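You operate a simulated robot arm through the tools that you are given. There is no shell and no other tool. Be economical: measure what you need, move in short steps, check, and stop when the job is done.

Carry out the task below with a simulated robot arm. There is one attempt and no reset: what you move stays moved.

## Task
Change the marker from red ink to blue; line the rod in its rest.
Fine: red cup back in its empty well, blue cup in the holder, clamp shut, marker up to the clamp and back.

It is judged by the outcome, as a careful person would: the job done as asked, and still so three seconds after it is handed in. It fails if anything else is knocked over, pushed out of place, dropped, spilled or broken.

## Robot
A 7-joint arm with a two-finger parallel gripper, fixed in place. Base frame: the origin is at the foot of the arm, x ahead of it, y to its left, z up; the work surface is at about z = 0.924. Lengths are in m, angles in degrees, forces in N, time in s.
With the tool pointing down near the work surface it reaches from about 0.24 to 0.68 m from the base axis. Its first joint turns from -66.0 to 66.0 degrees. Payload 2.4 kg.
Tool frame: the origin (TCP) lies between the finger pads and is the grasp point; the fingertips stand 0.03 m ahead of it; z points along the fingers, y is the line along which they close. Largest opening 0.094 m; finger width 0.028, thickness 0.01; the body of the gripper, 0.05 by 0.096 m, starts 0.055 m behind the TCP.
Orientation is that of the tool frame in the base frame, as a unit quaternion [x, y, z, w]. With the fingers straight down and closing along the base's y, the tool's x points along the base's -x, its y along +y and its z along -z.

## Interface
- The arm moves only by the tool servo_tool. Its argument "commands" is a list of rows, each a list of 7 numbers: the shift along the base's x, y, z in m, then the turn, a rotation vector about the base's x, y, z in degrees, then the closure in counts, from 0 (fully open) to 255 (shut). In form: [[x, y, z, ax, ay, az, grip], ...]. A call has 1 to 12 rows; each row is the pose to reach, as a shift and turn from the pose commanded when the call began. Each row takes 0.2 s and may step no farther than 0.05 m and 8.6 degrees from the row before; otherwise, or with a gripper value out of range, the whole call is refused. A pose out of reach is approached as far as the arm can. The call stops where the force on the tool passes 60 N (or 10 N more than at its start, if that is more) or the arm is blocked; 0.2 s more then pass. The fingers move at their own pace (about 0.153 m/s each) and stop on an object; they squeeze with about 31 N. The grip force told is the motor's: it shows also when the fingers shut on nothing. Time passes only in rows, and 0.2 s behind the last, so rows that repeat a pose let the fingers close. It gives the time, the measured TCP pose, the force on the tool (base axes), the opening and the grip force at its end, in the units of the frame above (readings bear some noise), with the torque about the TCP (base axes, N m) and any sound that the robot's microphone picked up.
- Cameras (640 x 400 px; columns grow to the right, rows downward): "scene" is fixed at [0.0197, 0.4605, 1.4535]; the picture's right is [-0.90, -0.43, 0.00], its down [-0.21, 0.44, -0.87] and it looks along [0.38, -0.79, -0.49] (base axes); focal length 276 px, centre (320, 200). "wrist" rides on the gripper at [0.076, 0.014, -0.103] in the tool frame; the picture's right is [-0.18, 0.98, 0.00], its down [-0.75, -0.14, -0.64] and it looks along [-0.63, -0.12, 0.77] (tool axes); focal length 243 px, centre (320, 200). There is no depth. A picture from a camera that has moved, and an enlarged one, comes with that camera's place and axes in the base frame and with its lens.
- grab_frame(camera): a new picture of that camera. The clock stands still meanwhile.
- inspect(camera, box): a new picture of the part [left, top, right, bottom] of that camera's present view, enlarged. The clock stands still meanwhile.
- close_job(): hands the job in; it is judged then, once.

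Work in short steps. Places have to be worked out from the pictures, the camera data and where the tool is seen: move nearer, look again, correct. Check each grasp and each placing, and mend what went wrong. You have 120 turns and 64 pictures in all, those below and enlarged ones among them. Open the gripper and draw the arm clear of the work before you hand the job in, unless the task says otherwise; then end with one line.

The tools are called after "Emit:" by a JSON object that holds its "fn" and its "kwargs". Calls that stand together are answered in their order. servo_tool: Moves the arm, as the interface text tells. Its arguments: {"type":"object","properties":{"commands":{"type":"array"}},"required":["commands"]} The other tools are called the same way: grab_frame (camera) takes a picture; inspect (camera, box) takes an enlarged picture of a part of a camera's view; close_job () hands the job in.

At the start:

```text
time_s: 0.0
eef_pos: [0.3363, -0.0613, 1.3528]
ee_rot: [0.0, 1.0, 0.0, 0.001]
force: [0.2, -1.0, 0.7]
torque: [0.0, 0.01, 0.01]
opening: 0.0939
grasp_force: 0.1
```

scene: 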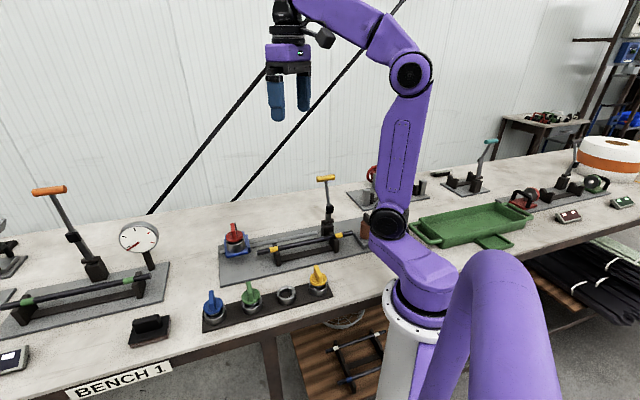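
wrist: 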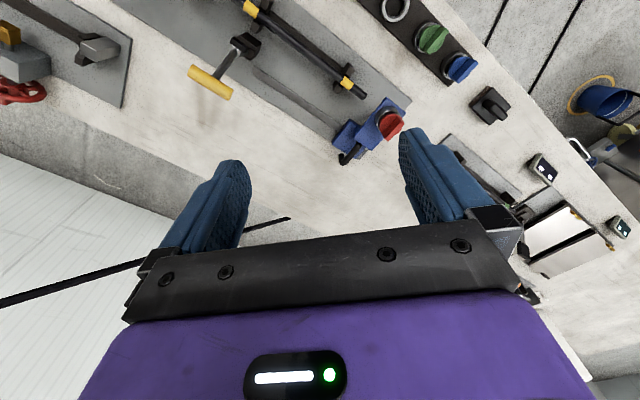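

I'll look closer at the work station with the cups, holder and rod before moving.

Emit:
{"fn": "inspect", "kwargs": {"camera": "scene", "box": [190, 160, 390, 340]}}

Emit:
{"fn": "inspect", "kwargs": {"camera": "wrist", "box": [180, 0, 520, 210]}}

```text
2.22 times, centred on (290, 250) of scene
camera zoom: at [0.0197, 0.4605, 1.4535], right [-0.9, -0.43, 0.0], down [-0.21, 0.44, -0.87], along [0.38, -0.79, -0.49], focal length 614 px, centre (387, 89)
```

zoom: 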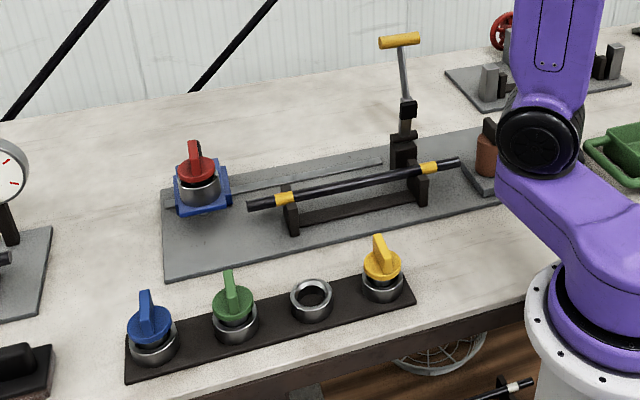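

```text
1.88 times, centred on (350, 105) of wrist
camera zoom: at [0.26, -0.047, 1.4556], right [0.18, 0.98, 0.0], down [0.75, -0.14, 0.64], along [0.63, -0.12, -0.77], focal length 457 px, centre (264, 379)
```

zoom: 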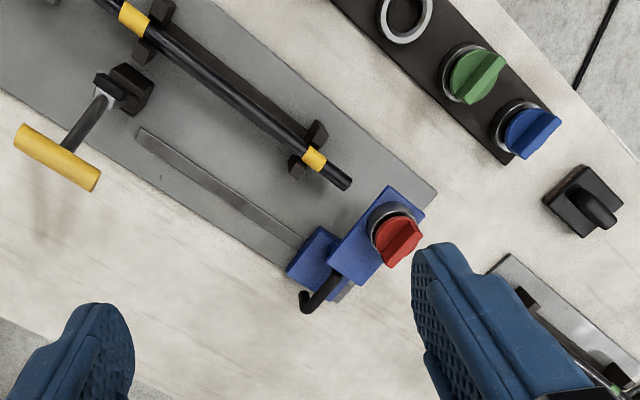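

Triangulating from both pictures: red cup about (0.46, 0.05, 1.01), blue about (0.40, 0.19, 0.97), empty well about (0.29, 0.08). I'll move in for a closer view.

Emit:
{"fn": "servo_tool", "kwargs": {"commands": [[-0.01, 0.02, -0.03, 0, 0, 0, 0], [-0.02, 0.04, -0.06, 0, 0, 0, 0], [-0.03, 0.06, -0.09, 0, 0, 0, 0], [-0.04, 0.08, -0.12, 0, 0, 0, 0], [-0.04, 0.09, -0.15, 0, 0, 0, 0]]}}

Emit:
{"fn": "grab_frame", "kwargs": {"camera": "wrist"}}

```text
time_s: 1.2
eef_pos: [0.295, 0.0331, 1.203]
ee_rot: [0.0, 1.0, 0.001, 0.001]
force: [-1.4, 0.6, -0.3]
torque: [-0.03, 0.03, -0.02]
opening: 0.0938
grasp_force: 0.1
```

```text
59 pictures are left
camera wrist: at [0.2199, 0.0461, 1.3055], right [0.18, 0.98, 0.0], down [0.75, -0.14, 0.64], along [0.63, -0.12, -0.77], focal length 243 px, centre (320, 200)
```

wrist: 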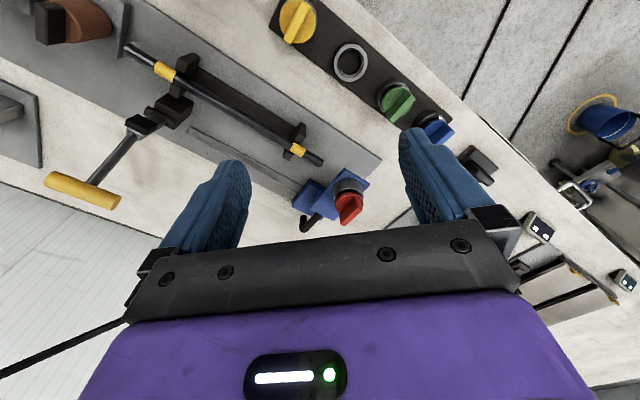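

I'll enlarge the interesting parts.

Emit:
{"fn": "inspect", "kwargs": {"camera": "wrist", "box": [240, 0, 480, 240]}}

Emit:
{"fn": "inspect", "kwargs": {"camera": "wrist", "box": [20, 0, 260, 220]}}

Emit:
{"fn": "inspect", "kwargs": {"camera": "scene", "box": [210, 210, 310, 280]}}

Emit:
{"fn": "inspect", "kwargs": {"camera": "scene", "box": [290, 165, 390, 265]}}

```text
1.67 times, centred on (360, 120) of wrist
camera zoom: at [0.2199, 0.0461, 1.3055], right [0.18, 0.98, 0.0], down [0.75, -0.14, 0.64], along [0.63, -0.12, -0.77], focal length 404 px, centre (253, 333)
```

zoom: 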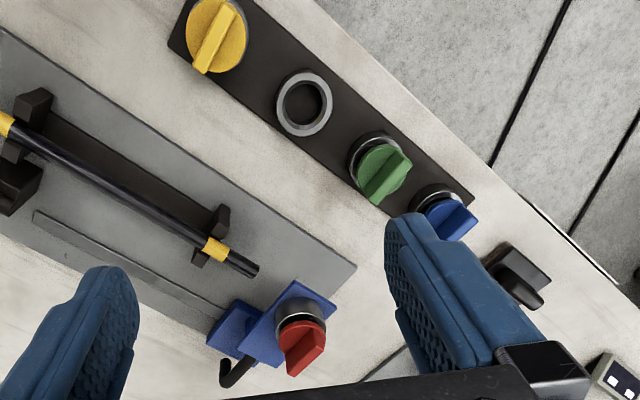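

```text
1.82 times, centred on (140, 110) of wrist
camera zoom: at [0.2199, 0.0461, 1.3055], right [0.18, 0.98, 0.0], down [0.75, -0.14, 0.64], along [0.63, -0.12, -0.77], focal length 441 px, centre (647, 364)
```

zoom: 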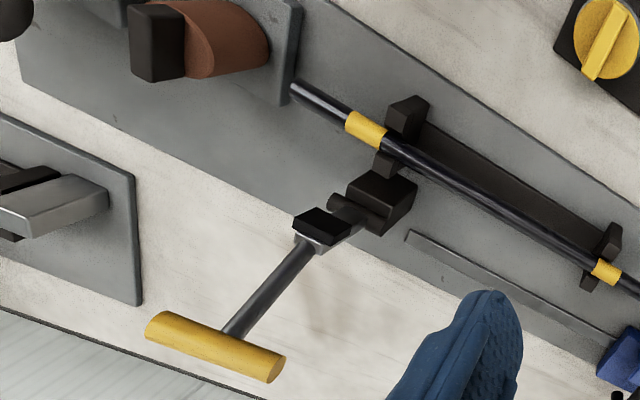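

```text
5.71 times, centred on (260, 245) of scene
camera zoom: at [0.0197, 0.4605, 1.4535], right [-0.9, -0.43, 0.0], down [-0.21, 0.44, -0.87], along [0.38, -0.79, -0.49], focal length 1578 px, centre (663, -57)
```

zoom: 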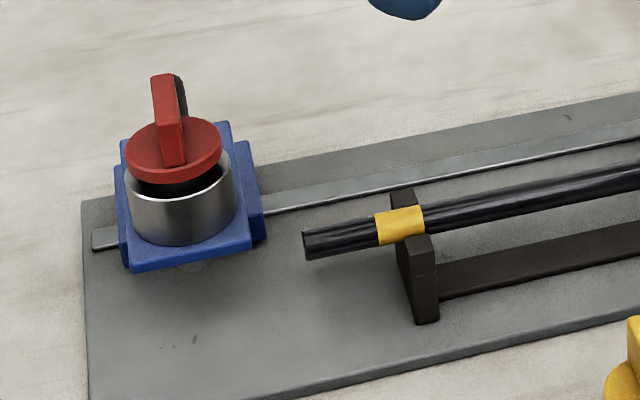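

```text
4.00 times, centred on (340, 215) of scene
camera zoom: at [0.0197, 0.4605, 1.4535], right [-0.9, -0.43, 0.0], down [-0.21, 0.44, -0.87], along [0.38, -0.79, -0.49], focal length 1105 px, centre (240, 140)
```

zoom: 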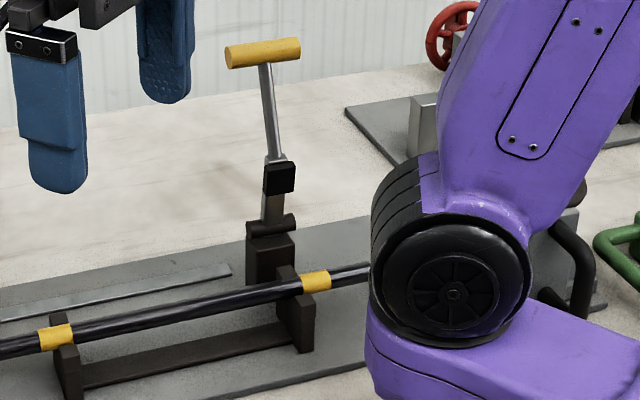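

The rig runs at 45°: rod line along (0.71, 0.71) with x−y≈0.415, z≈0.966; the red cup sits on that line in the blue carriage, fins lie across the rod. I turn the tool −45° and go above the red cup, part closed, to measure.

Emit:
{"fn": "servo_tool", "kwargs": {"commands": [[0.028, 0.002, -0.01, 0, 0, -7.5, 60], [0.056, 0.004, -0.02, 0, 0, -15, 100], [0.084, 0.006, -0.03, 0, 0, -22.5, 120], [0.112, 0.008, -0.04, 0, 0, -30, 120], [0.14, 0.01, -0.05, 0, 0, -37.5, 120], [0.168, 0.012, -0.06, 0, 0, -45, 120], [0.168, 0.012, -0.06, 0, 0, -45, 120]]}}

Emit:
{"fn": "grab_frame", "kwargs": {"camera": "wrist"}}

Emit:
{"fn": "grab_frame", "kwargs": {"camera": "scene"}}

```text
time_s: 2.8
eef_pos: [0.4619, 0.0415, 1.142]
ee_rot: [0.383, 0.924, -0.001, 0.0]
force: [-0.3, -0.7, 0.5]
torque: [-0.01, 0.04, 0.04]
opening: 0.0497
grasp_force: 0.1
```

```text
54 pictures are left
camera wrist: at [0.4184, 0.105, 1.2449], right [0.83, 0.56, 0.0], down [0.43, -0.63, 0.64], along [0.36, -0.53, -0.77], focal length 243 px, centre (320, 200)
```

wrist: 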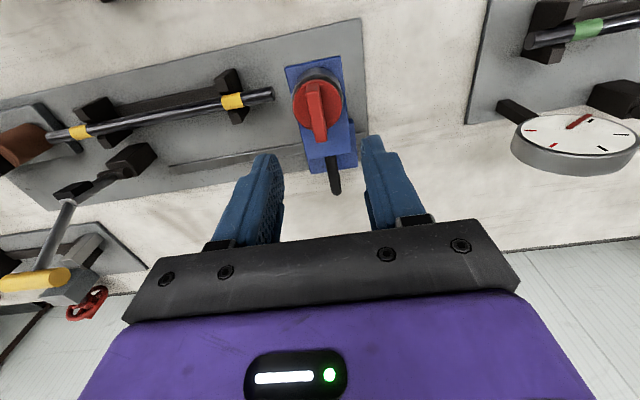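

```text
53 pictures are left
```

scene: 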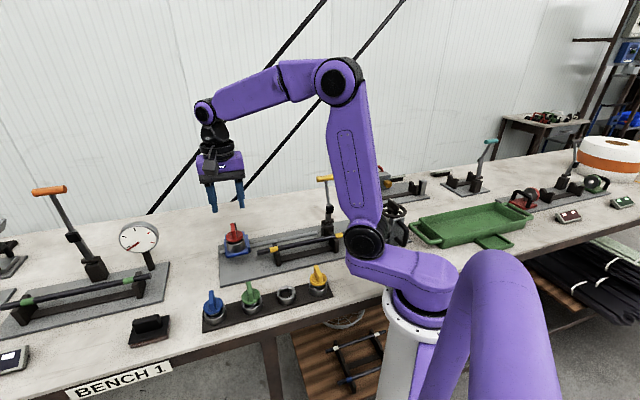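

Emit:
{"fn": "inspect", "kwargs": {"camera": "wrist", "box": [230, 40, 410, 220]}}

```text
2.22 times, centred on (320, 130) of wrist
camera zoom: at [0.4184, 0.105, 1.2449], right [0.83, 0.56, 0.0], down [0.43, -0.63, 0.64], along [0.36, -0.53, -0.77], focal length 539 px, centre (320, 356)
```

zoom: 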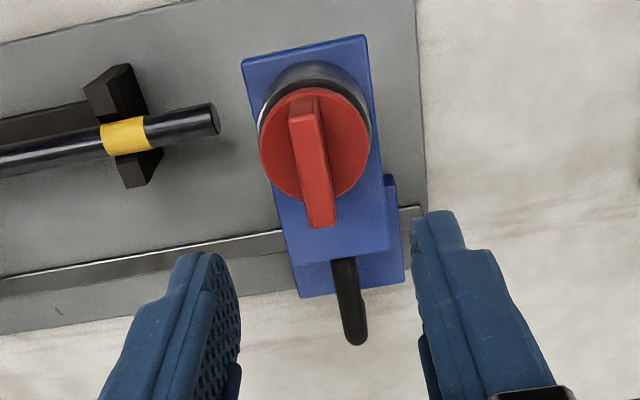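

The fin is nearly under the TCP (top z≈1.05). I descend 3.5 cm and look again for parallax.

Emit:
{"fn": "servo_tool", "kwargs": {"commands": [[-0.002, 0, -0.02, 0, 0, 0, 120], [-0.003, 0.001, -0.035, 0, 0, 0, 120]]}}

Emit:
{"fn": "inspect", "kwargs": {"camera": "wrist", "box": [230, 40, 410, 220]}}

Emit:
{"fn": "inspect", "kwargs": {"camera": "scene", "box": [180, 180, 290, 270]}}

```text
time_s: 3.4
eef_pos: [0.4574, 0.0439, 1.109]
ee_rot: [0.382, 0.924, -0.001, 0.001]
force: [-0.7, -0.9, 0.1]
torque: [0.01, 0.02, 0.01]
opening: 0.05
grasp_force: 0.1
```

```text
2.22 times, centred on (320, 130) of wrist
camera zoom: at [0.415, 0.1065, 1.2116], right [0.82, 0.57, 0.0], down [0.43, -0.63, 0.64], along [0.36, -0.53, -0.77], focal length 539 px, centre (320, 356)
```

zoom: 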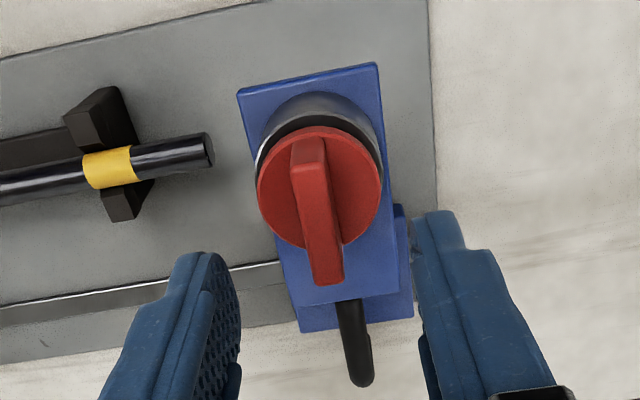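

```text
4.44 times, centred on (235, 225) of scene
camera zoom: at [0.0197, 0.4605, 1.4535], right [-0.9, -0.43, 0.0], down [-0.21, 0.44, -0.87], along [0.38, -0.79, -0.49], focal length 1228 px, centre (698, 89)
```

zoom: 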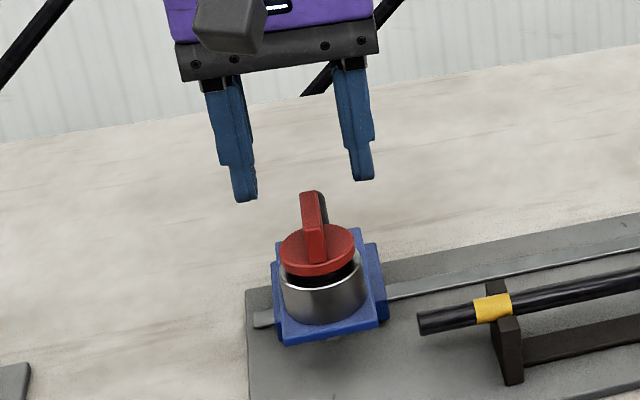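

Estimates of the fin height differ (1.05–1.085), so I take a higher magnification.

Emit:
{"fn": "inspect", "kwargs": {"camera": "wrist", "box": [280, 70, 370, 190]}}

Emit:
{"fn": "inspect", "kwargs": {"camera": "scene", "box": [220, 200, 280, 260]}}

```text
3.33 times, centred on (325, 130) of wrist
camera zoom: at [0.415, 0.1065, 1.2116], right [0.82, 0.57, 0.0], down [0.43, -0.63, 0.64], along [0.36, -0.53, -0.77], focal length 809 px, centre (303, 433)
```

zoom: 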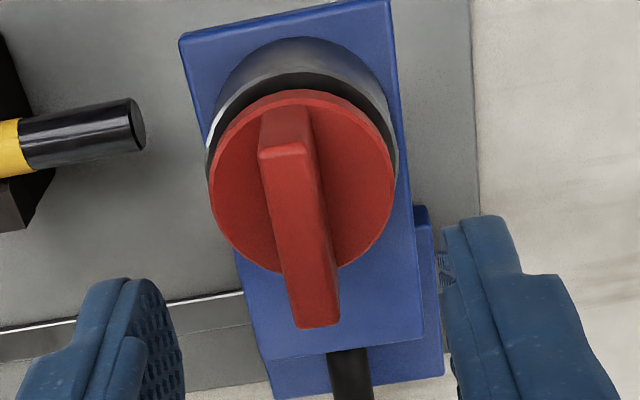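

```text
6.67 times, centred on (250, 230) of scene
camera zoom: at [0.0197, 0.4605, 1.4535], right [-0.9, -0.43, 0.0], down [-0.21, 0.44, -0.87], along [0.38, -0.79, -0.49], focal length 1842 px, centre (787, 0)
```

zoom: 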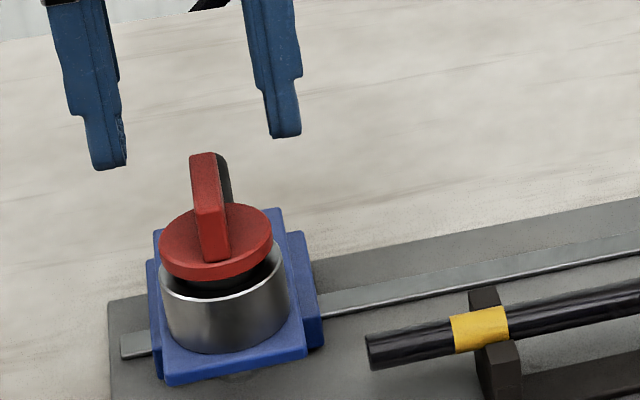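

Disc top is z≈1.034 and fin top ≈1.058 at (0.457, 0.044), right under the TCP. I descend so the tips stop about 4 mm above the disc and close on the fin.

Emit:
{"fn": "servo_tool", "kwargs": {"commands": [[0, 0, -0.02, 0, 0, 0, 120], [0, 0, -0.04, 0, 0, 0, 120], [0, 0, -0.04, 0, 0, 0, 180], [0, 0, -0.04, 0, 0, 0, 255], [0, 0, -0.04, 0, 0, 0, 255], [0, 0, -0.04, 0, 0, 0, 255]]}}

Emit:
{"fn": "inspect", "kwargs": {"camera": "scene", "box": [190, 180, 290, 260]}}

```text
time_s: 4.8
eef_pos: [0.4586, 0.0428, 1.0678]
ee_rot: [0.383, 0.924, 0.001, 0.001]
force: [-2.4, 0.4, 20.8]
torque: [0.1, 0.22, 0.01]
opening: 0.0395
grasp_force: 31.1
```

```text
5.00 times, centred on (240, 220) of scene
camera zoom: at [0.0193, 0.4605, 1.4535], right [-0.9, -0.43, 0.0], down [-0.21, 0.44, -0.87], along [0.38, -0.79, -0.49], focal length 1381 px, centre (720, 100)
```

zoom: 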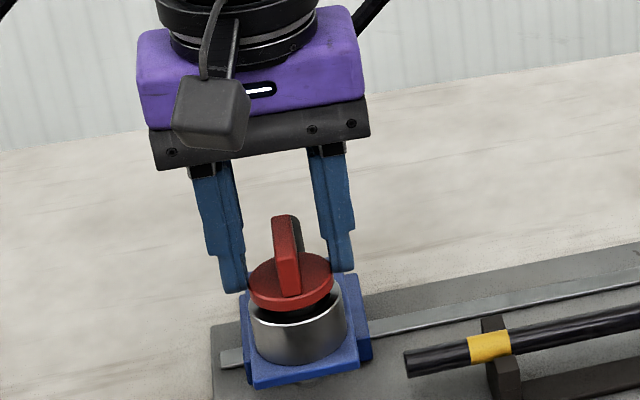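

The fingers closed on the disc's rim (0.0395) with 21 N upward, so the disc is about 1 cm higher than judged. I open, rise 14 mm and close on the fin.

Emit:
{"fn": "servo_tool", "kwargs": {"commands": [[0, 0, 0, 0, 0, 0, 100], [0, 0, 0.014, 0, 0, 0, 100], [0, 0, 0.014, 0, 0, 0, 180], [0, 0, 0.014, 0, 0, 0, 255], [0, 0, 0.014, 0, 0, 0, 255], [0, 0, 0.014, 0, 0, 0, 255]]}}

Emit:
{"fn": "inspect", "kwargs": {"camera": "scene", "box": [190, 180, 290, 260]}}

```text
time_s: 6.2
eef_pos: [0.4594, 0.0426, 1.0821]
ee_rot: [0.382, 0.924, 0.0, 0.001]
force: [0.8, -0.8, -0.1]
torque: [-0.02, 0.05, 0.01]
opening: 0.0088
grasp_force: 31.6
```

```text
5.00 times, centred on (240, 220) of scene
camera zoom: at [0.0197, 0.4605, 1.4535], right [-0.9, -0.43, 0.0], down [-0.21, 0.44, -0.87], along [0.38, -0.79, -0.49], focal length 1381 px, centre (720, 100)
```

zoom: 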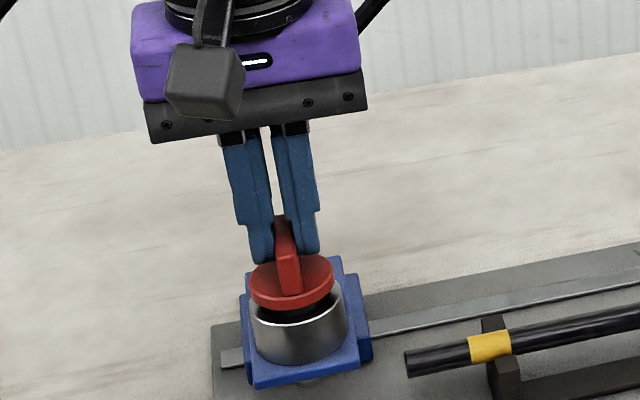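

Fin is held (0.0088). I lift straight up a little and check force.

Emit:
{"fn": "servo_tool", "kwargs": {"commands": [[0, 0, 0.004, 0, 0, 0, 255], [0, 0, 0.01, 0, 0, 0, 255], [0, 0, 0.018, 0, 0, 0, 255]]}}

Emit:
{"fn": "inspect", "kwargs": {"camera": "scene", "box": [190, 180, 290, 260]}}

```text
time_s: 7.0
eef_pos: [0.4611, 0.0438, 1.0998]
ee_rot: [0.383, 0.924, 0.0, 0.001]
force: [0.0, -0.2, -0.8]
torque: [0.0, 0.0, 0.01]
opening: 0.0089
grasp_force: 30.5
```

```text
5.00 times, centred on (240, 220) of scene
camera zoom: at [0.0197, 0.4605, 1.4535], right [-0.9, -0.43, 0.0], down [-0.21, 0.44, -0.87], along [0.38, -0.79, -0.49], focal length 1381 px, centre (720, 100)
```

zoom: 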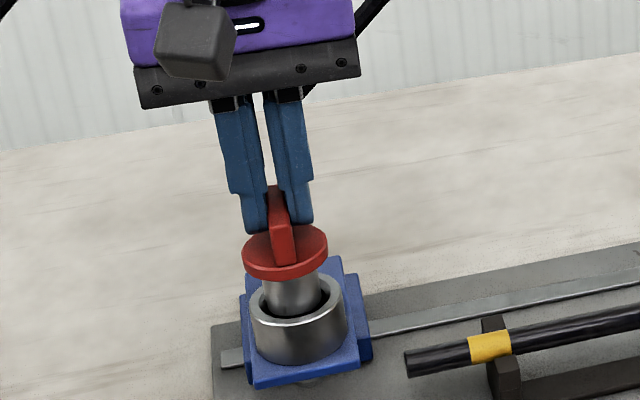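

It lifts freely; a steel body below slides in the ring. I raise it well clear.

Emit:
{"fn": "servo_tool", "kwargs": {"commands": [[0, 0, 0.02, 0, 0, 0, 255], [0, 0, 0.045, 0, 0, 0, 255], [0, 0, 0.075, 0, 0, 0, 255], [0, 0, 0.075, 0, 0, 0, 255]]}}

Emit:
{"fn": "inspect", "kwargs": {"camera": "scene", "box": [180, 150, 300, 270]}}

Emit:
{"fn": "inspect", "kwargs": {"camera": "wrist", "box": [230, 40, 410, 220]}}

```text
time_s: 8.0
eef_pos: [0.4596, 0.0439, 1.1754]
ee_rot: [0.383, 0.924, -0.001, 0.001]
force: [0.7, -0.3, -1.0]
torque: [-0.02, -0.01, -0.04]
opening: 0.0087
grasp_force: 31.1
```

```text
3.33 times, centred on (240, 210) of scene
camera zoom: at [0.0197, 0.4605, 1.4535], right [-0.9, -0.43, 0.0], down [-0.21, 0.44, -0.87], along [0.38, -0.79, -0.49], focal length 921 px, centre (587, 167)
```

zoom: 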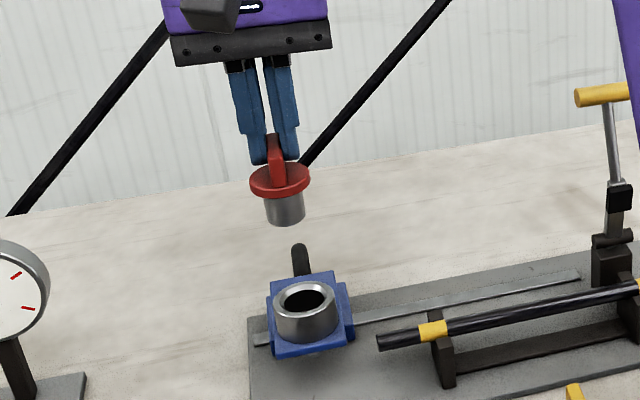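

```text
2.22 times, centred on (320, 130) of wrist
camera zoom: at [0.4165, 0.1069, 1.2781], right [0.82, 0.57, 0.0], down [0.43, -0.63, 0.64], along [0.36, -0.53, -0.77], focal length 539 px, centre (320, 356)
```

zoom: 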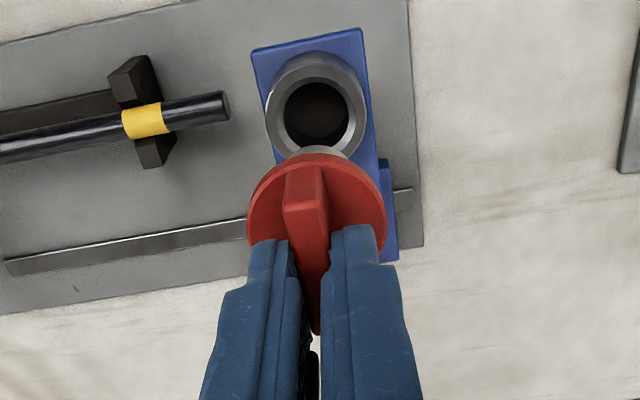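

Cup held well. The empty well triangulates to about (0.293, 0.073), top z≈0.95. I carry the cup there, hovering at the same relative height as over the holder so I can compare image positions.

Emit:
{"fn": "servo_tool", "kwargs": {"commands": [[-0.03, 0.004, 0, 0, 0, 0, 255], [-0.07, 0.01, 0, 0, 0, 0, 255], [-0.11, 0.017, 0, 0, 0, 0, 255], [-0.145, 0.023, -0.01, 0, 0, 0, 255], [-0.163, 0.026, -0.04, 0, 0, 0, 255], [-0.163, 0.026, -0.075, 0, 0, 0, 255], [-0.163, 0.026, -0.075, 0, 0, 0, 255]]}}

Emit:
{"fn": "inspect", "kwargs": {"camera": "wrist", "box": [230, 40, 410, 220]}}

Emit:
{"fn": "inspect", "kwargs": {"camera": "scene", "box": [190, 220, 340, 340]}}

```text
time_s: 9.6
eef_pos: [0.2988, 0.067, 1.0969]
ee_rot: [0.383, 0.924, 0.0, 0.001]
force: [0.0, 0.5, -0.6]
torque: [0.01, 0.01, -0.03]
opening: 0.009
grasp_force: 31.1
```

```text
2.22 times, centred on (320, 130) of wrist
camera zoom: at [0.2551, 0.1305, 1.1998], right [0.83, 0.56, 0.0], down [0.43, -0.63, 0.64], along [0.36, -0.53, -0.77], focal length 539 px, centre (320, 356)
```

zoom: 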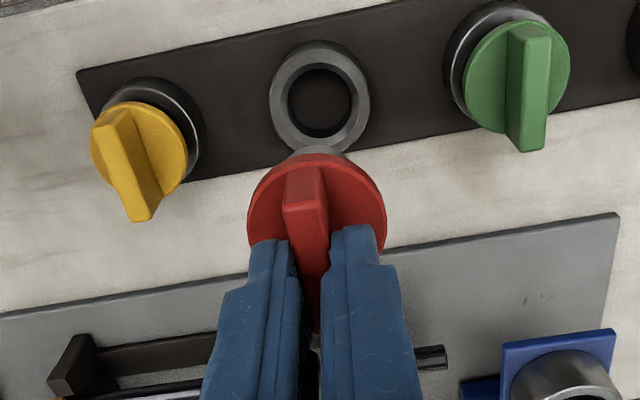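

```text
3.33 times, centred on (265, 280) of scene
camera zoom: at [0.0197, 0.4605, 1.4535], right [-0.9, -0.43, 0.0], down [-0.21, 0.44, -0.87], along [0.38, -0.79, -0.49], focal length 921 px, centre (503, -67)
```

zoom: 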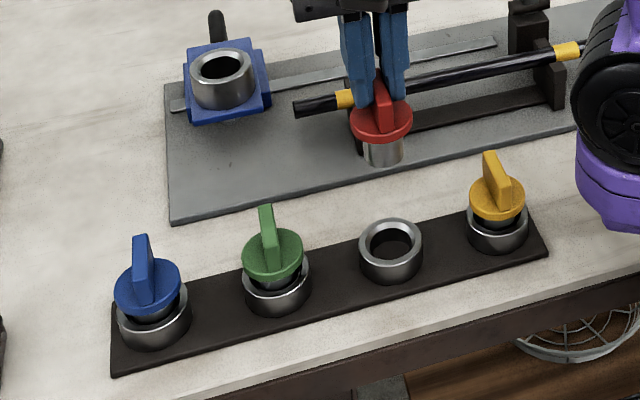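

The well appears 12 px higher than the reference position, so I shift about 4 mm toward −n, then lower partway and check alignment.

Emit:
{"fn": "servo_tool", "kwargs": {"commands": [[-0.0023, 0.0033, 0, 0, 0, 0, 255], [-0.0023, 0.0033, -0.02, 0, 0, 0, 255], [-0.0023, 0.0033, -0.04, 0, 0, 0, 255], [-0.0023, 0.0033, -0.04, 0, 0, 0, 255]]}}

Emit:
{"fn": "inspect", "kwargs": {"camera": "wrist", "box": [230, 40, 410, 220]}}

Emit:
{"fn": "inspect", "kwargs": {"camera": "scene", "box": [240, 220, 330, 300]}}

```text
time_s: 10.6
eef_pos: [0.2966, 0.0707, 1.0611]
ee_rot: [0.383, 0.924, 0.0, 0.001]
force: [-0.1, 0.7, -0.6]
torque: [-0.03, 0.03, 0.0]
opening: 0.0089
grasp_force: 31.1
```

```text
2.22 times, centred on (320, 130) of wrist
camera zoom: at [0.2535, 0.1344, 1.164], right [0.83, 0.56, 0.0], down [0.43, -0.63, 0.64], along [0.36, -0.53, -0.77], focal length 539 px, centre (320, 356)
```

zoom: 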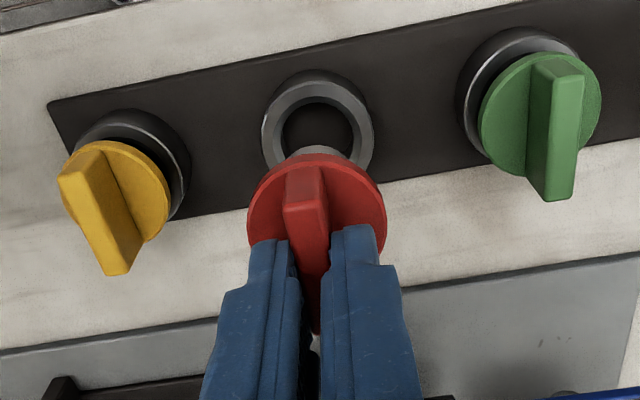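

```text
5.00 times, centred on (285, 260) of scene
camera zoom: at [0.0197, 0.4605, 1.4535], right [-0.9, -0.43, 0.0], down [-0.21, 0.44, -0.87], along [0.38, -0.79, -0.49], focal length 1381 px, centre (495, -100)
```

zoom: 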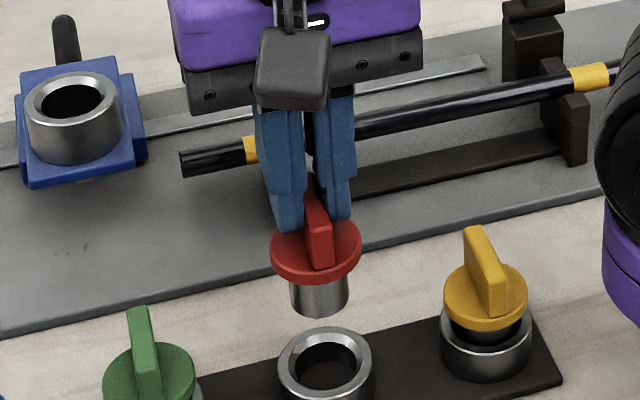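

Combining both views, the cup should go about 4 mm further toward −n. I correct and lower to just above the ring.

Emit:
{"fn": "servo_tool", "kwargs": {"commands": [[-0.0028, 0.0035, 0, 0, 0, 0, 255], [-0.0028, 0.0035, -0.012, 0, 0, 0, 255], [-0.0028, 0.0035, -0.022, 0, 0, 0, 255], [-0.0028, 0.0035, -0.022, 0, 0, 0, 255]]}}

Emit:
{"fn": "inspect", "kwargs": {"camera": "wrist", "box": [270, 60, 370, 160]}}

Emit:
{"fn": "inspect", "kwargs": {"camera": "scene", "box": [260, 240, 320, 310]}}

```text
time_s: 11.6
eef_pos: [0.2928, 0.0775, 1.0375]
ee_rot: [0.382, 0.924, -0.001, 0.001]
force: [-0.3, 0.0, -0.1]
torque: [-0.02, 0.02, 0.01]
opening: 0.0091
grasp_force: 30.7
```

```text
4.00 times, centred on (320, 110) of wrist
camera zoom: at [0.2498, 0.1398, 1.1402], right [0.82, 0.57, 0.0], down [0.43, -0.63, 0.64], along [0.36, -0.53, -0.77], focal length 970 px, centre (320, 560)
```

zoom: 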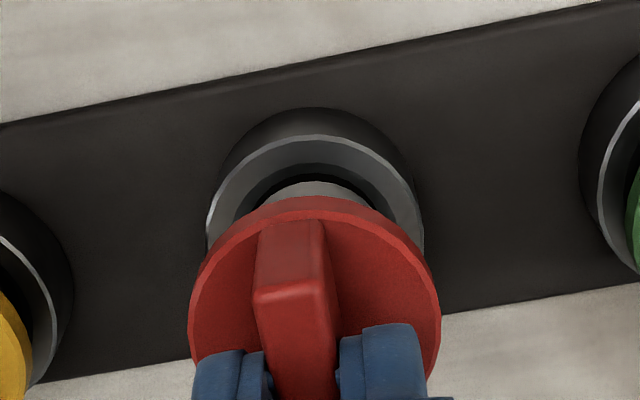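

```text
5.71 times, centred on (290, 275) of scene
camera zoom: at [0.0197, 0.4605, 1.4535], right [-0.9, -0.43, 0.0], down [-0.21, 0.44, -0.87], along [0.38, -0.79, -0.49], focal length 1578 px, centre (491, -229)
```

zoom: 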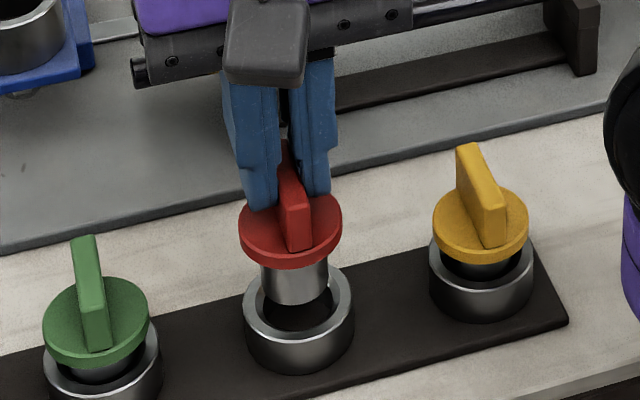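

I overshot slightly (readings show n=0.152, want ≈0.155). I correct +3 mm n, −1 mm d, and lower gently watching force.

Emit:
{"fn": "servo_tool", "kwargs": {"commands": [[0.0014, -0.0028, 0, 0, 0, 0, 255], [0.0014, -0.0028, -0.006, 0, 0, 0, 255], [0.0014, -0.0028, -0.012, 0, 0, 0, 255], [0.0014, -0.0028, -0.018, 0, 0, 0, 255]]}}

Emit:
{"fn": "inspect", "kwargs": {"camera": "scene", "box": [260, 240, 320, 310]}}

```text
time_s: 12.6
eef_pos: [0.2934, 0.0714, 1.0195]
ee_rot: [0.383, 0.924, 0.0, 0.001]
force: [0.3, 0.0, 0.0]
torque: [-0.02, 0.0, 0.0]
opening: 0.009
grasp_force: 30.7
```

```text
5.71 times, centred on (290, 275) of scene
camera zoom: at [0.0197, 0.4605, 1.4535], right [-0.9, -0.43, 0.0], down [-0.21, 0.44, -0.87], along [0.38, -0.79, -0.49], focal length 1578 px, centre (491, -229)
```

zoom: 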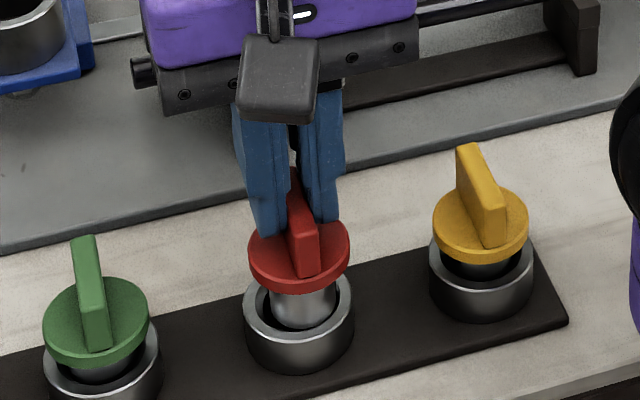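

No contact yet, cup sits slightly right of the ring centre in the scene view. I shift +1.5 mm along d and lower further.

Emit:
{"fn": "servo_tool", "kwargs": {"commands": [[0.0011, 0.0011, -0.003, 0, 0, 0, 255], [0.0011, 0.0011, -0.007, 0, 0, 0, 255], [0.0011, 0.0011, -0.011, 0, 0, 0, 255], [0.0011, 0.0011, -0.014, 0, 0, 0, 255]]}}

Emit:
{"fn": "inspect", "kwargs": {"camera": "scene", "box": [260, 240, 320, 310]}}

```text
time_s: 13.6
eef_pos: [0.2963, 0.0726, 1.0056]
ee_rot: [0.384, 0.923, 0.001, 0.003]
force: [4.4, -6.0, 19.3]
torque: [-0.31, -0.17, 0.01]
opening: 0.0091
grasp_force: 31.7
```

```text
5.71 times, centred on (290, 275) of scene
camera zoom: at [0.0197, 0.4603, 1.4535], right [-0.9, -0.43, 0.0], down [-0.21, 0.44, -0.87], along [0.38, -0.79, -0.49], focal length 1578 px, centre (491, -229)
```

zoom: 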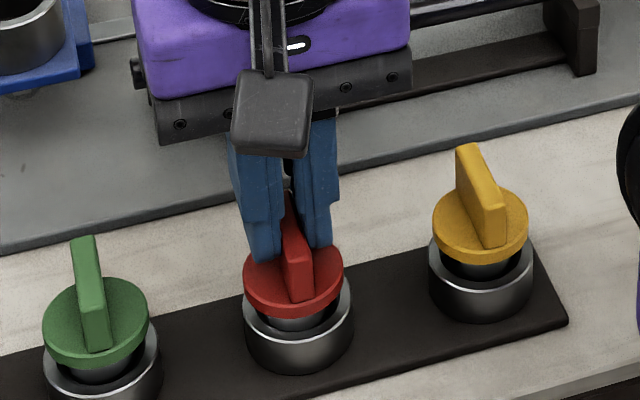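

Contact at 19 N with a side force toward +n, at nearly the neighbours' seated height. I ease up slightly and move with the side force, then check.

Emit:
{"fn": "servo_tool", "kwargs": {"commands": [[0.0004, -0.0018, 0.002, 0, 0, 0, 255], [0.0004, -0.0018, 0.0, 0, 0, 0, 255], [0.0004, -0.0018, -0.003, 0, 0, 0, 255]]}}

Emit:
{"fn": "inspect", "kwargs": {"camera": "scene", "box": [250, 240, 330, 310]}}

Emit:
{"fn": "inspect", "kwargs": {"camera": "wrist", "box": [230, 40, 410, 220]}}

```text
time_s: 14.4
eef_pos: [0.2954, 0.072, 1.0031]
ee_rot: [0.383, 0.924, -0.001, 0.0]
force: [0.2, 1.3, 19.8]
torque: [0.14, 0.03, -0.04]
opening: 0.0091
grasp_force: 31.3
```

```text
5.71 times, centred on (290, 275) of scene
camera zoom: at [0.0195, 0.4605, 1.4535], right [-0.9, -0.43, 0.0], down [-0.21, 0.44, -0.87], along [0.38, -0.79, -0.49], focal length 1578 px, centre (491, -229)
```

zoom: 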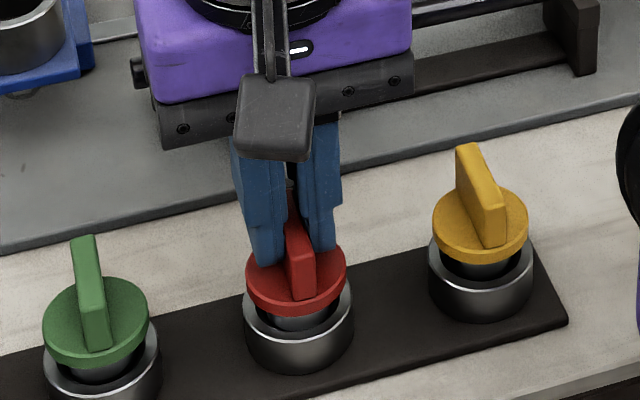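

```text
2.22 times, centred on (320, 130) of wrist
camera zoom: at [0.2526, 0.1349, 1.1051], right [0.83, 0.56, 0.0], down [0.43, -0.63, 0.64], along [0.36, -0.53, -0.77], focal length 539 px, centre (320, 356)
```

zoom: 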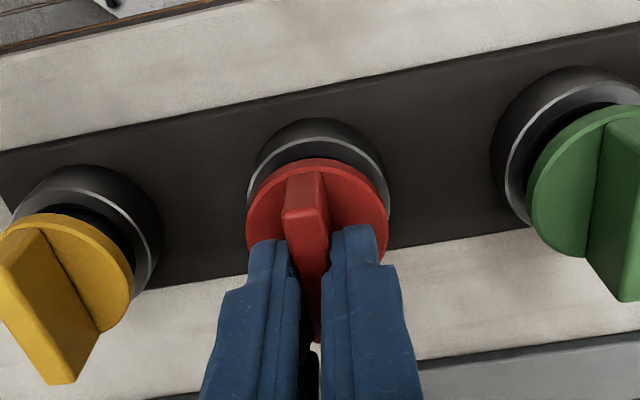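

The disc stands the same height above its ring as its neighbours, with purely vertical force: seated. I unload, release and rise.

Emit:
{"fn": "servo_tool", "kwargs": {"commands": [[0, 0, 0.002, 0, 0, 0, 255], [0, 0, 0.002, 0, 0, 0, 170], [0, 0, 0.002, 0, 0, 0, 150], [0, 0, 0.02, 0, 0, 0, 150], [0, 0, 0.06, 0, 0, 0, 150], [0, 0, 0.1, 0, 0, 0, 150]]}}

Emit:
{"fn": "inspect", "kwargs": {"camera": "scene", "box": [190, 220, 340, 340]}}

Emit:
{"fn": "inspect", "kwargs": {"camera": "wrist", "box": [230, 0, 490, 220]}}

```text
time_s: 15.8
eef_pos: [0.2962, 0.07, 1.1069]
ee_rot: [0.383, 0.924, 0.0, 0.002]
force: [0.1, 0.0, -0.1]
torque: [-0.01, -0.03, 0.01]
opening: 0.0389
grasp_force: 0.1
```

```text
3.33 times, centred on (265, 280) of scene
camera zoom: at [0.0197, 0.4605, 1.4535], right [-0.9, -0.43, 0.0], down [-0.21, 0.44, -0.87], along [0.38, -0.79, -0.49], focal length 921 px, centre (503, -67)
```

zoom: 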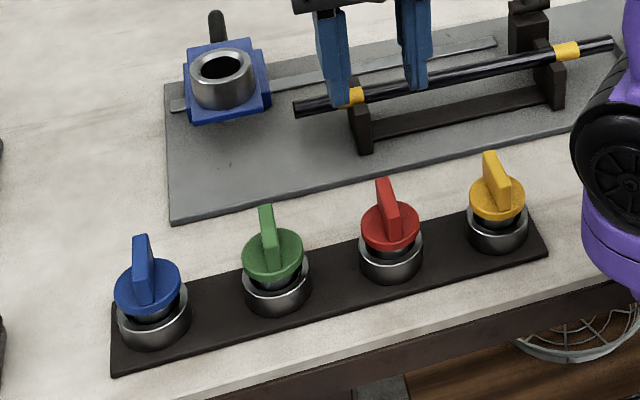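

```text
1.82 times, centred on (360, 110) of wrist
camera zoom: at [0.2525, 0.1341, 1.2083], right [0.82, 0.57, 0.0], down [0.43, -0.63, 0.64], along [0.36, -0.53, -0.77], focal length 441 px, centre (247, 364)
```

zoom: 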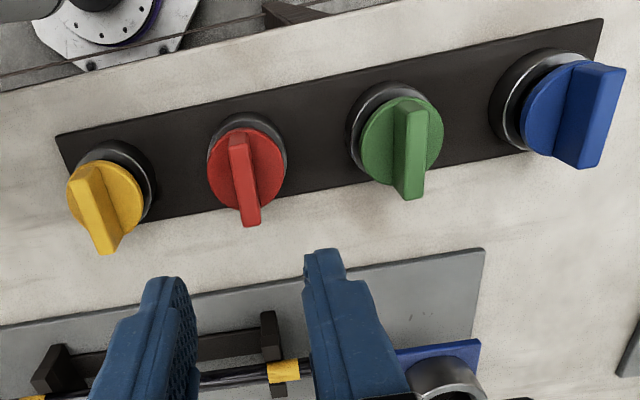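

Red is home. Blue works out at n≈0.154, d≈0.418; I go above it with the same grasp offset used on red, TCP (0.408, 0.183), and check.

Emit:
{"fn": "servo_tool", "kwargs": {"commands": [[0.03, 0.03, 0, 0, 0, 0, 150], [0.06, 0.06, 0, 0, 0, 0, 150], [0.09, 0.09, 0, 0, 0, 0, 150], [0.112, 0.113, 0, 0, 0, 0, 150], [0.112, 0.113, -0.02, 0, 0, 0, 150], [0.112, 0.113, -0.04, 0, 0, 0, 150], [0.112, 0.113, -0.04, 0, 0, 0, 150]]}}

Emit:
{"fn": "inspect", "kwargs": {"camera": "wrist", "box": [230, 40, 410, 220]}}

Emit:
{"fn": "inspect", "kwargs": {"camera": "scene", "box": [180, 240, 270, 330]}}

```text
time_s: 17.4
eef_pos: [0.4078, 0.1847, 1.0645]
ee_rot: [0.383, 0.924, 0.0, 0.001]
force: [-0.1, 0.4, -0.1]
torque: [-0.02, 0.01, -0.01]
opening: 0.0388
grasp_force: 0.1
```

```text
2.22 times, centred on (320, 130) of wrist
camera zoom: at [0.3642, 0.2474, 1.1661], right [0.83, 0.56, 0.0], down [0.43, -0.63, 0.64], along [0.36, -0.53, -0.77], focal length 539 px, centre (320, 356)
```

zoom: 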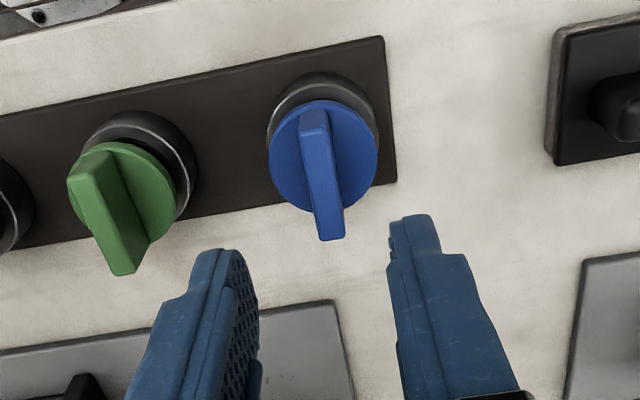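

```text
4.44 times, centred on (225, 285) of scene
camera zoom: at [0.0197, 0.4605, 1.4535], right [-0.9, -0.43, 0.0], down [-0.21, 0.44, -0.87], along [0.38, -0.79, -0.49], focal length 1228 px, centre (742, -178)
```

zoom: 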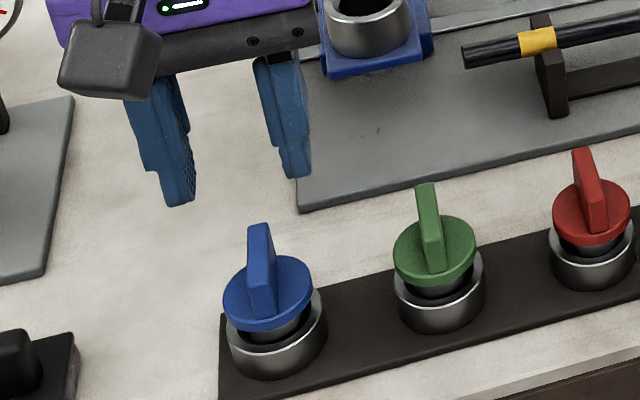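

Blue disc centre computes to n=0.153, d=0.420; nearly aligned. I descend to TCP z≈1.004 with a 1 mm shift and close on the fin.

Emit:
{"fn": "servo_tool", "kwargs": {"commands": [[0.001, 0.001, -0.02, 0, 0, 0, 150], [0.001, 0.001, -0.04, 0, 0, 0, 150], [0.001, 0.001, -0.0605, 0, 0, 0, 150], [0.001, 0.001, -0.0605, 0, 0, 0, 200], [0.001, 0.001, -0.0605, 0, 0, 0, 255], [0.001, 0.001, -0.0605, 0, 0, 0, 255]]}}

Emit:
{"fn": "inspect", "kwargs": {"camera": "scene", "box": [180, 240, 270, 330]}}

```text
time_s: 18.8
eef_pos: [0.4077, 0.1862, 1.0021]
ee_rot: [0.383, 0.924, 0.0, 0.001]
force: [0.3, -0.4, 0.3]
torque: [0.01, 0.01, 0.03]
opening: 0.009
grasp_force: 30.6
```

```text
4.44 times, centred on (225, 285) of scene
camera zoom: at [0.0197, 0.4605, 1.4535], right [-0.9, -0.43, 0.0], down [-0.21, 0.44, -0.87], along [0.38, -0.79, -0.49], focal length 1228 px, centre (742, -178)
```

zoom: 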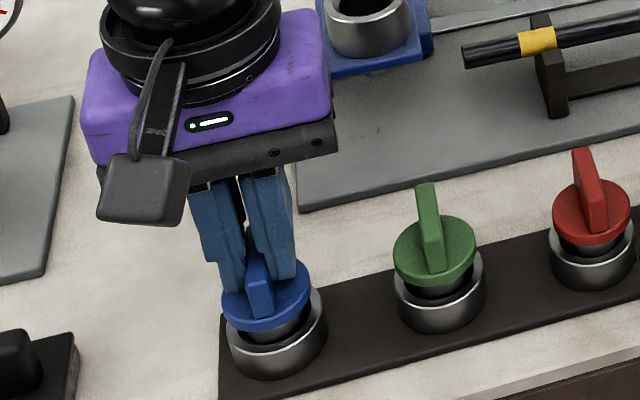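

Blue is held. I lift straight up to z≈1.175 and carry it to hover over the holder.

Emit:
{"fn": "servo_tool", "kwargs": {"commands": [[0, 0, 0.01, 0, 0, 0, 255], [0, 0, 0.03, 0, 0, 0, 255], [0, 0, 0.07, 0, 0, 0, 255], [0, 0, 0.115, 0, 0, 0, 255], [0, 0, 0.155, 0, 0, 0, 255], [0.012, -0.035, 0.173, 0, 0, 0, 255], [0.025, -0.07, 0.173, 0, 0, 0, 255], [0.038, -0.105, 0.173, 0, 0, 0, 255], [0.05, -0.1425, 0.173, 0, 0, 0, 255], [0.05, -0.1425, 0.173, 0, 0, 0, 255]]}}

Emit:
{"fn": "inspect", "kwargs": {"camera": "wrist", "box": [230, 40, 410, 220]}}

Emit:
{"fn": "inspect", "kwargs": {"camera": "scene", "box": [190, 180, 290, 260]}}

```text
time_s: 21.0
eef_pos: [0.4583, 0.044, 1.1751]
ee_rot: [0.383, 0.924, -0.001, 0.001]
force: [0.4, 0.7, -0.8]
torque: [0.0, 0.02, 0.03]
opening: 0.0088
grasp_force: 30.5
```

```text
2.22 times, centred on (320, 130) of wrist
camera zoom: at [0.4151, 0.1069, 1.2777], right [0.82, 0.57, 0.0], down [0.43, -0.63, 0.64], along [0.36, -0.53, -0.77], focal length 539 px, centre (320, 356)
```

zoom: 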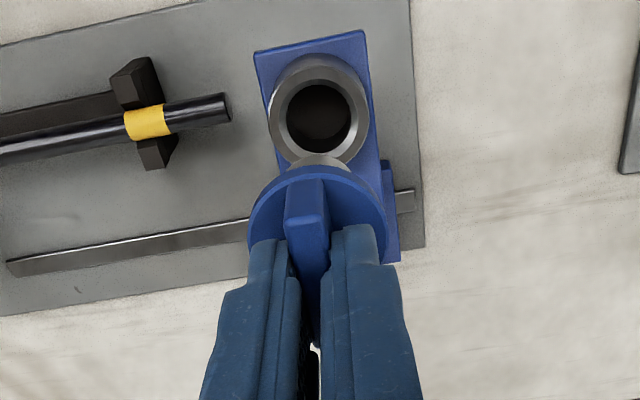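

```text
5.00 times, centred on (240, 220) of scene
camera zoom: at [0.0198, 0.4605, 1.4535], right [-0.9, -0.43, 0.0], down [-0.21, 0.44, -0.87], along [0.38, -0.79, -0.49], focal length 1381 px, centre (720, 100)
```

zoom: 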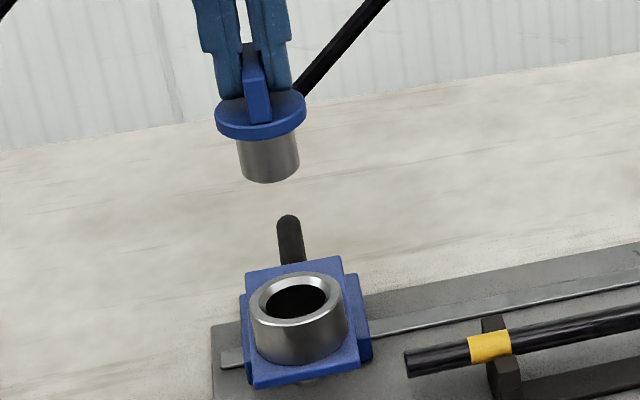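

Blue sits about 3 mm further +n in the fingers than red did, so I shift −2 mm n and lower to just above the holder ring.

Emit:
{"fn": "servo_tool", "kwargs": {"commands": [[-0.001, 0.002, -0.025, 0, 0, 0, 255], [-0.001, 0.002, -0.05, 0, 0, 0, 255], [-0.001, 0.002, -0.068, 0, 0, 0, 255], [-0.001, 0.002, -0.068, 0, 0, 0, 255]]}}

Emit:
{"fn": "inspect", "kwargs": {"camera": "wrist", "box": [270, 60, 370, 160]}}

Emit:
{"fn": "inspect", "kwargs": {"camera": "scene", "box": [200, 195, 280, 265]}}

```text
time_s: 22.0
eef_pos: [0.4579, 0.0458, 1.1058]
ee_rot: [0.382, 0.924, 0.0, 0.001]
force: [0.4, 0.2, 0.1]
torque: [0.01, 0.01, 0.0]
opening: 0.009
grasp_force: 30.9
```

```text
4.00 times, centred on (320, 110) of wrist
camera zoom: at [0.414, 0.1084, 1.2085], right [0.83, 0.56, 0.0], down [0.43, -0.63, 0.64], along [0.36, -0.53, -0.77], focal length 970 px, centre (320, 560)
```

zoom: 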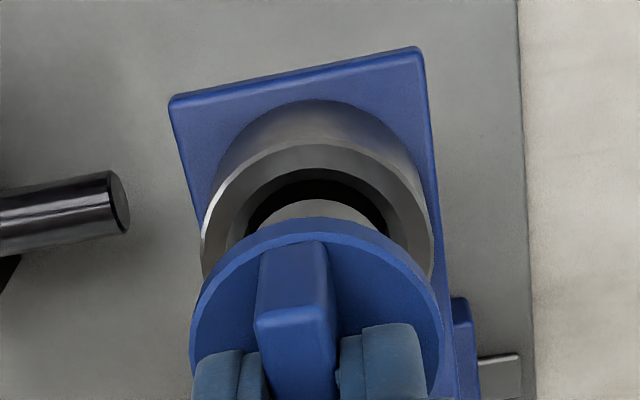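

```text
5.71 times, centred on (240, 230) of scene
camera zoom: at [0.0197, 0.4605, 1.4535], right [-0.9, -0.43, 0.0], down [-0.21, 0.44, -0.87], along [0.38, -0.79, -0.49], focal length 1578 px, centre (777, 29)
```

zoom: 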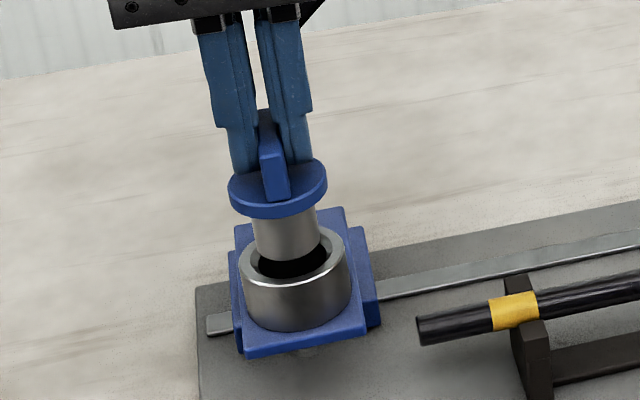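

Nearly concentric. I lower gently toward seated height (≈1.083).

Emit:
{"fn": "servo_tool", "kwargs": {"commands": [[-0.0005, -0.0005, -0.006, 0, 0, 0, 255], [-0.0005, -0.0005, -0.012, 0, 0, 0, 255], [-0.0005, -0.0005, -0.018, 0, 0, 0, 255], [-0.0005, -0.0005, -0.022, 0, 0, 0, 255]]}}

Emit:
{"fn": "inspect", "kwargs": {"camera": "scene", "box": [200, 195, 280, 265]}}

```text
time_s: 23.0
eef_pos: [0.4584, 0.0432, 1.0855]
ee_rot: [0.383, 0.924, -0.001, 0.0]
force: [0.3, 0.1, 0.5]
torque: [-0.01, -0.01, -0.06]
opening: 0.0089
grasp_force: 30.9
```

```text
5.71 times, centred on (240, 230) of scene
camera zoom: at [0.0197, 0.4605, 1.4535], right [-0.9, -0.43, 0.0], down [-0.21, 0.44, -0.87], along [0.38, -0.79, -0.49], focal length 1578 px, centre (777, 29)
```

zoom: 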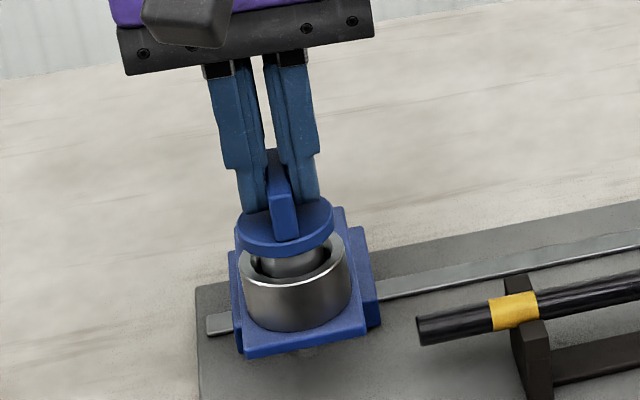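

It is entering freely. I continue down in small steps until contact.

Emit:
{"fn": "servo_tool", "kwargs": {"commands": [[0, 0, -0.002, 0, 0, 0, 255], [0, 0, -0.004, 0, 0, 0, 255], [0, 0, -0.006, 0, 0, 0, 255]]}}

Emit:
{"fn": "inspect", "kwargs": {"camera": "scene", "box": [200, 195, 280, 265]}}

```text
time_s: 23.8
eef_pos: [0.4577, 0.0444, 1.0783]
ee_rot: [0.382, 0.924, -0.001, 0.002]
force: [-0.2, 0.4, 2.8]
torque: [0.04, 0.04, 0.05]
opening: 0.0093
grasp_force: 31.3
```

```text
5.71 times, centred on (240, 230) of scene
camera zoom: at [0.0197, 0.4605, 1.4535], right [-0.9, -0.43, 0.0], down [-0.21, 0.44, -0.87], along [0.38, -0.79, -0.49], focal length 1578 px, centre (777, 29)
```

zoom: 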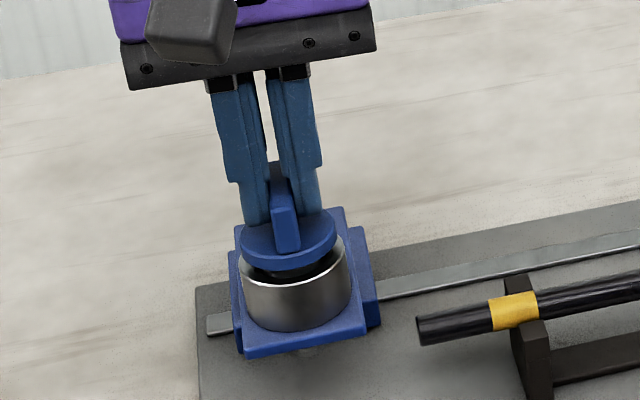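

Light contact now; I press 2 mm more to confirm seating, then release and rise.

Emit:
{"fn": "servo_tool", "kwargs": {"commands": [[0, 0, -0.002, 0, 0, 0, 255], [0, 0, -0.002, 0, 0, 0, 255]]}}

Emit:
{"fn": "servo_tool", "kwargs": {"commands": [[0, 0, 0.002, 0, 0, 0, 255], [0, 0, 0.002, 0, 0, 0, 170], [0, 0, 0.002, 0, 0, 0, 150], [0, 0, 0.02, 0, 0, 0, 150], [0, 0, 0.06, 0, 0, 0, 150], [0, 0, 0.1, 0, 0, 0, 150]]}}

Emit:
{"fn": "inspect", "kwargs": {"camera": "wrist", "box": [230, 40, 410, 220]}}

Emit:
{"fn": "inspect", "kwargs": {"camera": "scene", "box": [200, 200, 320, 320]}}

```text
time_s: 24.4
eef_pos: [0.4569, 0.0449, 1.079]
ee_rot: [0.383, 0.924, 0.001, 0.002]
force: [-3.0, -0.1, 20.5]
torque: [0.1, 0.25, 0.03]
opening: 0.0089
grasp_force: 31.3
```

```text
time_s: 25.8
eef_pos: [0.4556, 0.0425, 1.1758]
ee_rot: [0.382, 0.924, -0.001, 0.0]
force: [0.1, -0.4, 0.0]
torque: [0.0, -0.01, 0.01]
opening: 0.0386
grasp_force: 0.1
```

```text
2.22 times, centred on (320, 130) of wrist
camera zoom: at [0.4111, 0.1065, 1.2786], right [0.83, 0.56, 0.0], down [0.43, -0.63, 0.64], along [0.36, -0.53, -0.77], focal length 539 px, centre (320, 356)
```

zoom: 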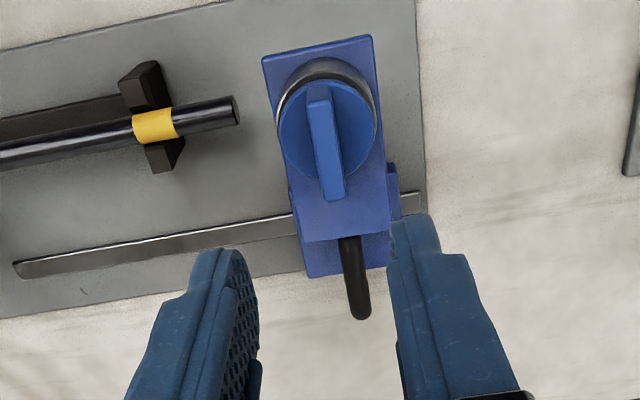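

```text
3.33 times, centred on (260, 260) of scene
camera zoom: at [0.0197, 0.4605, 1.4535], right [-0.9, -0.43, 0.0], down [-0.21, 0.44, -0.87], along [0.38, -0.79, -0.49], focal length 921 px, centre (520, 0)
```

zoom: 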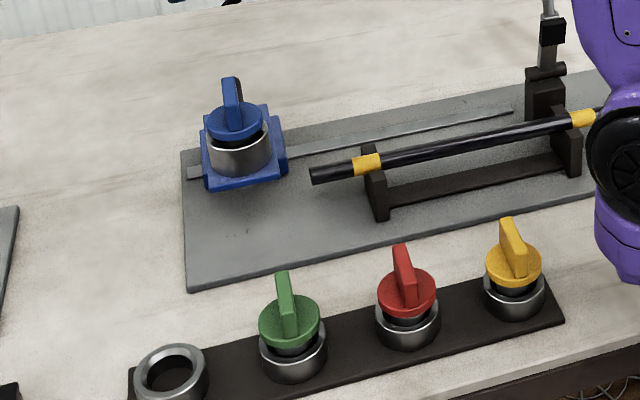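

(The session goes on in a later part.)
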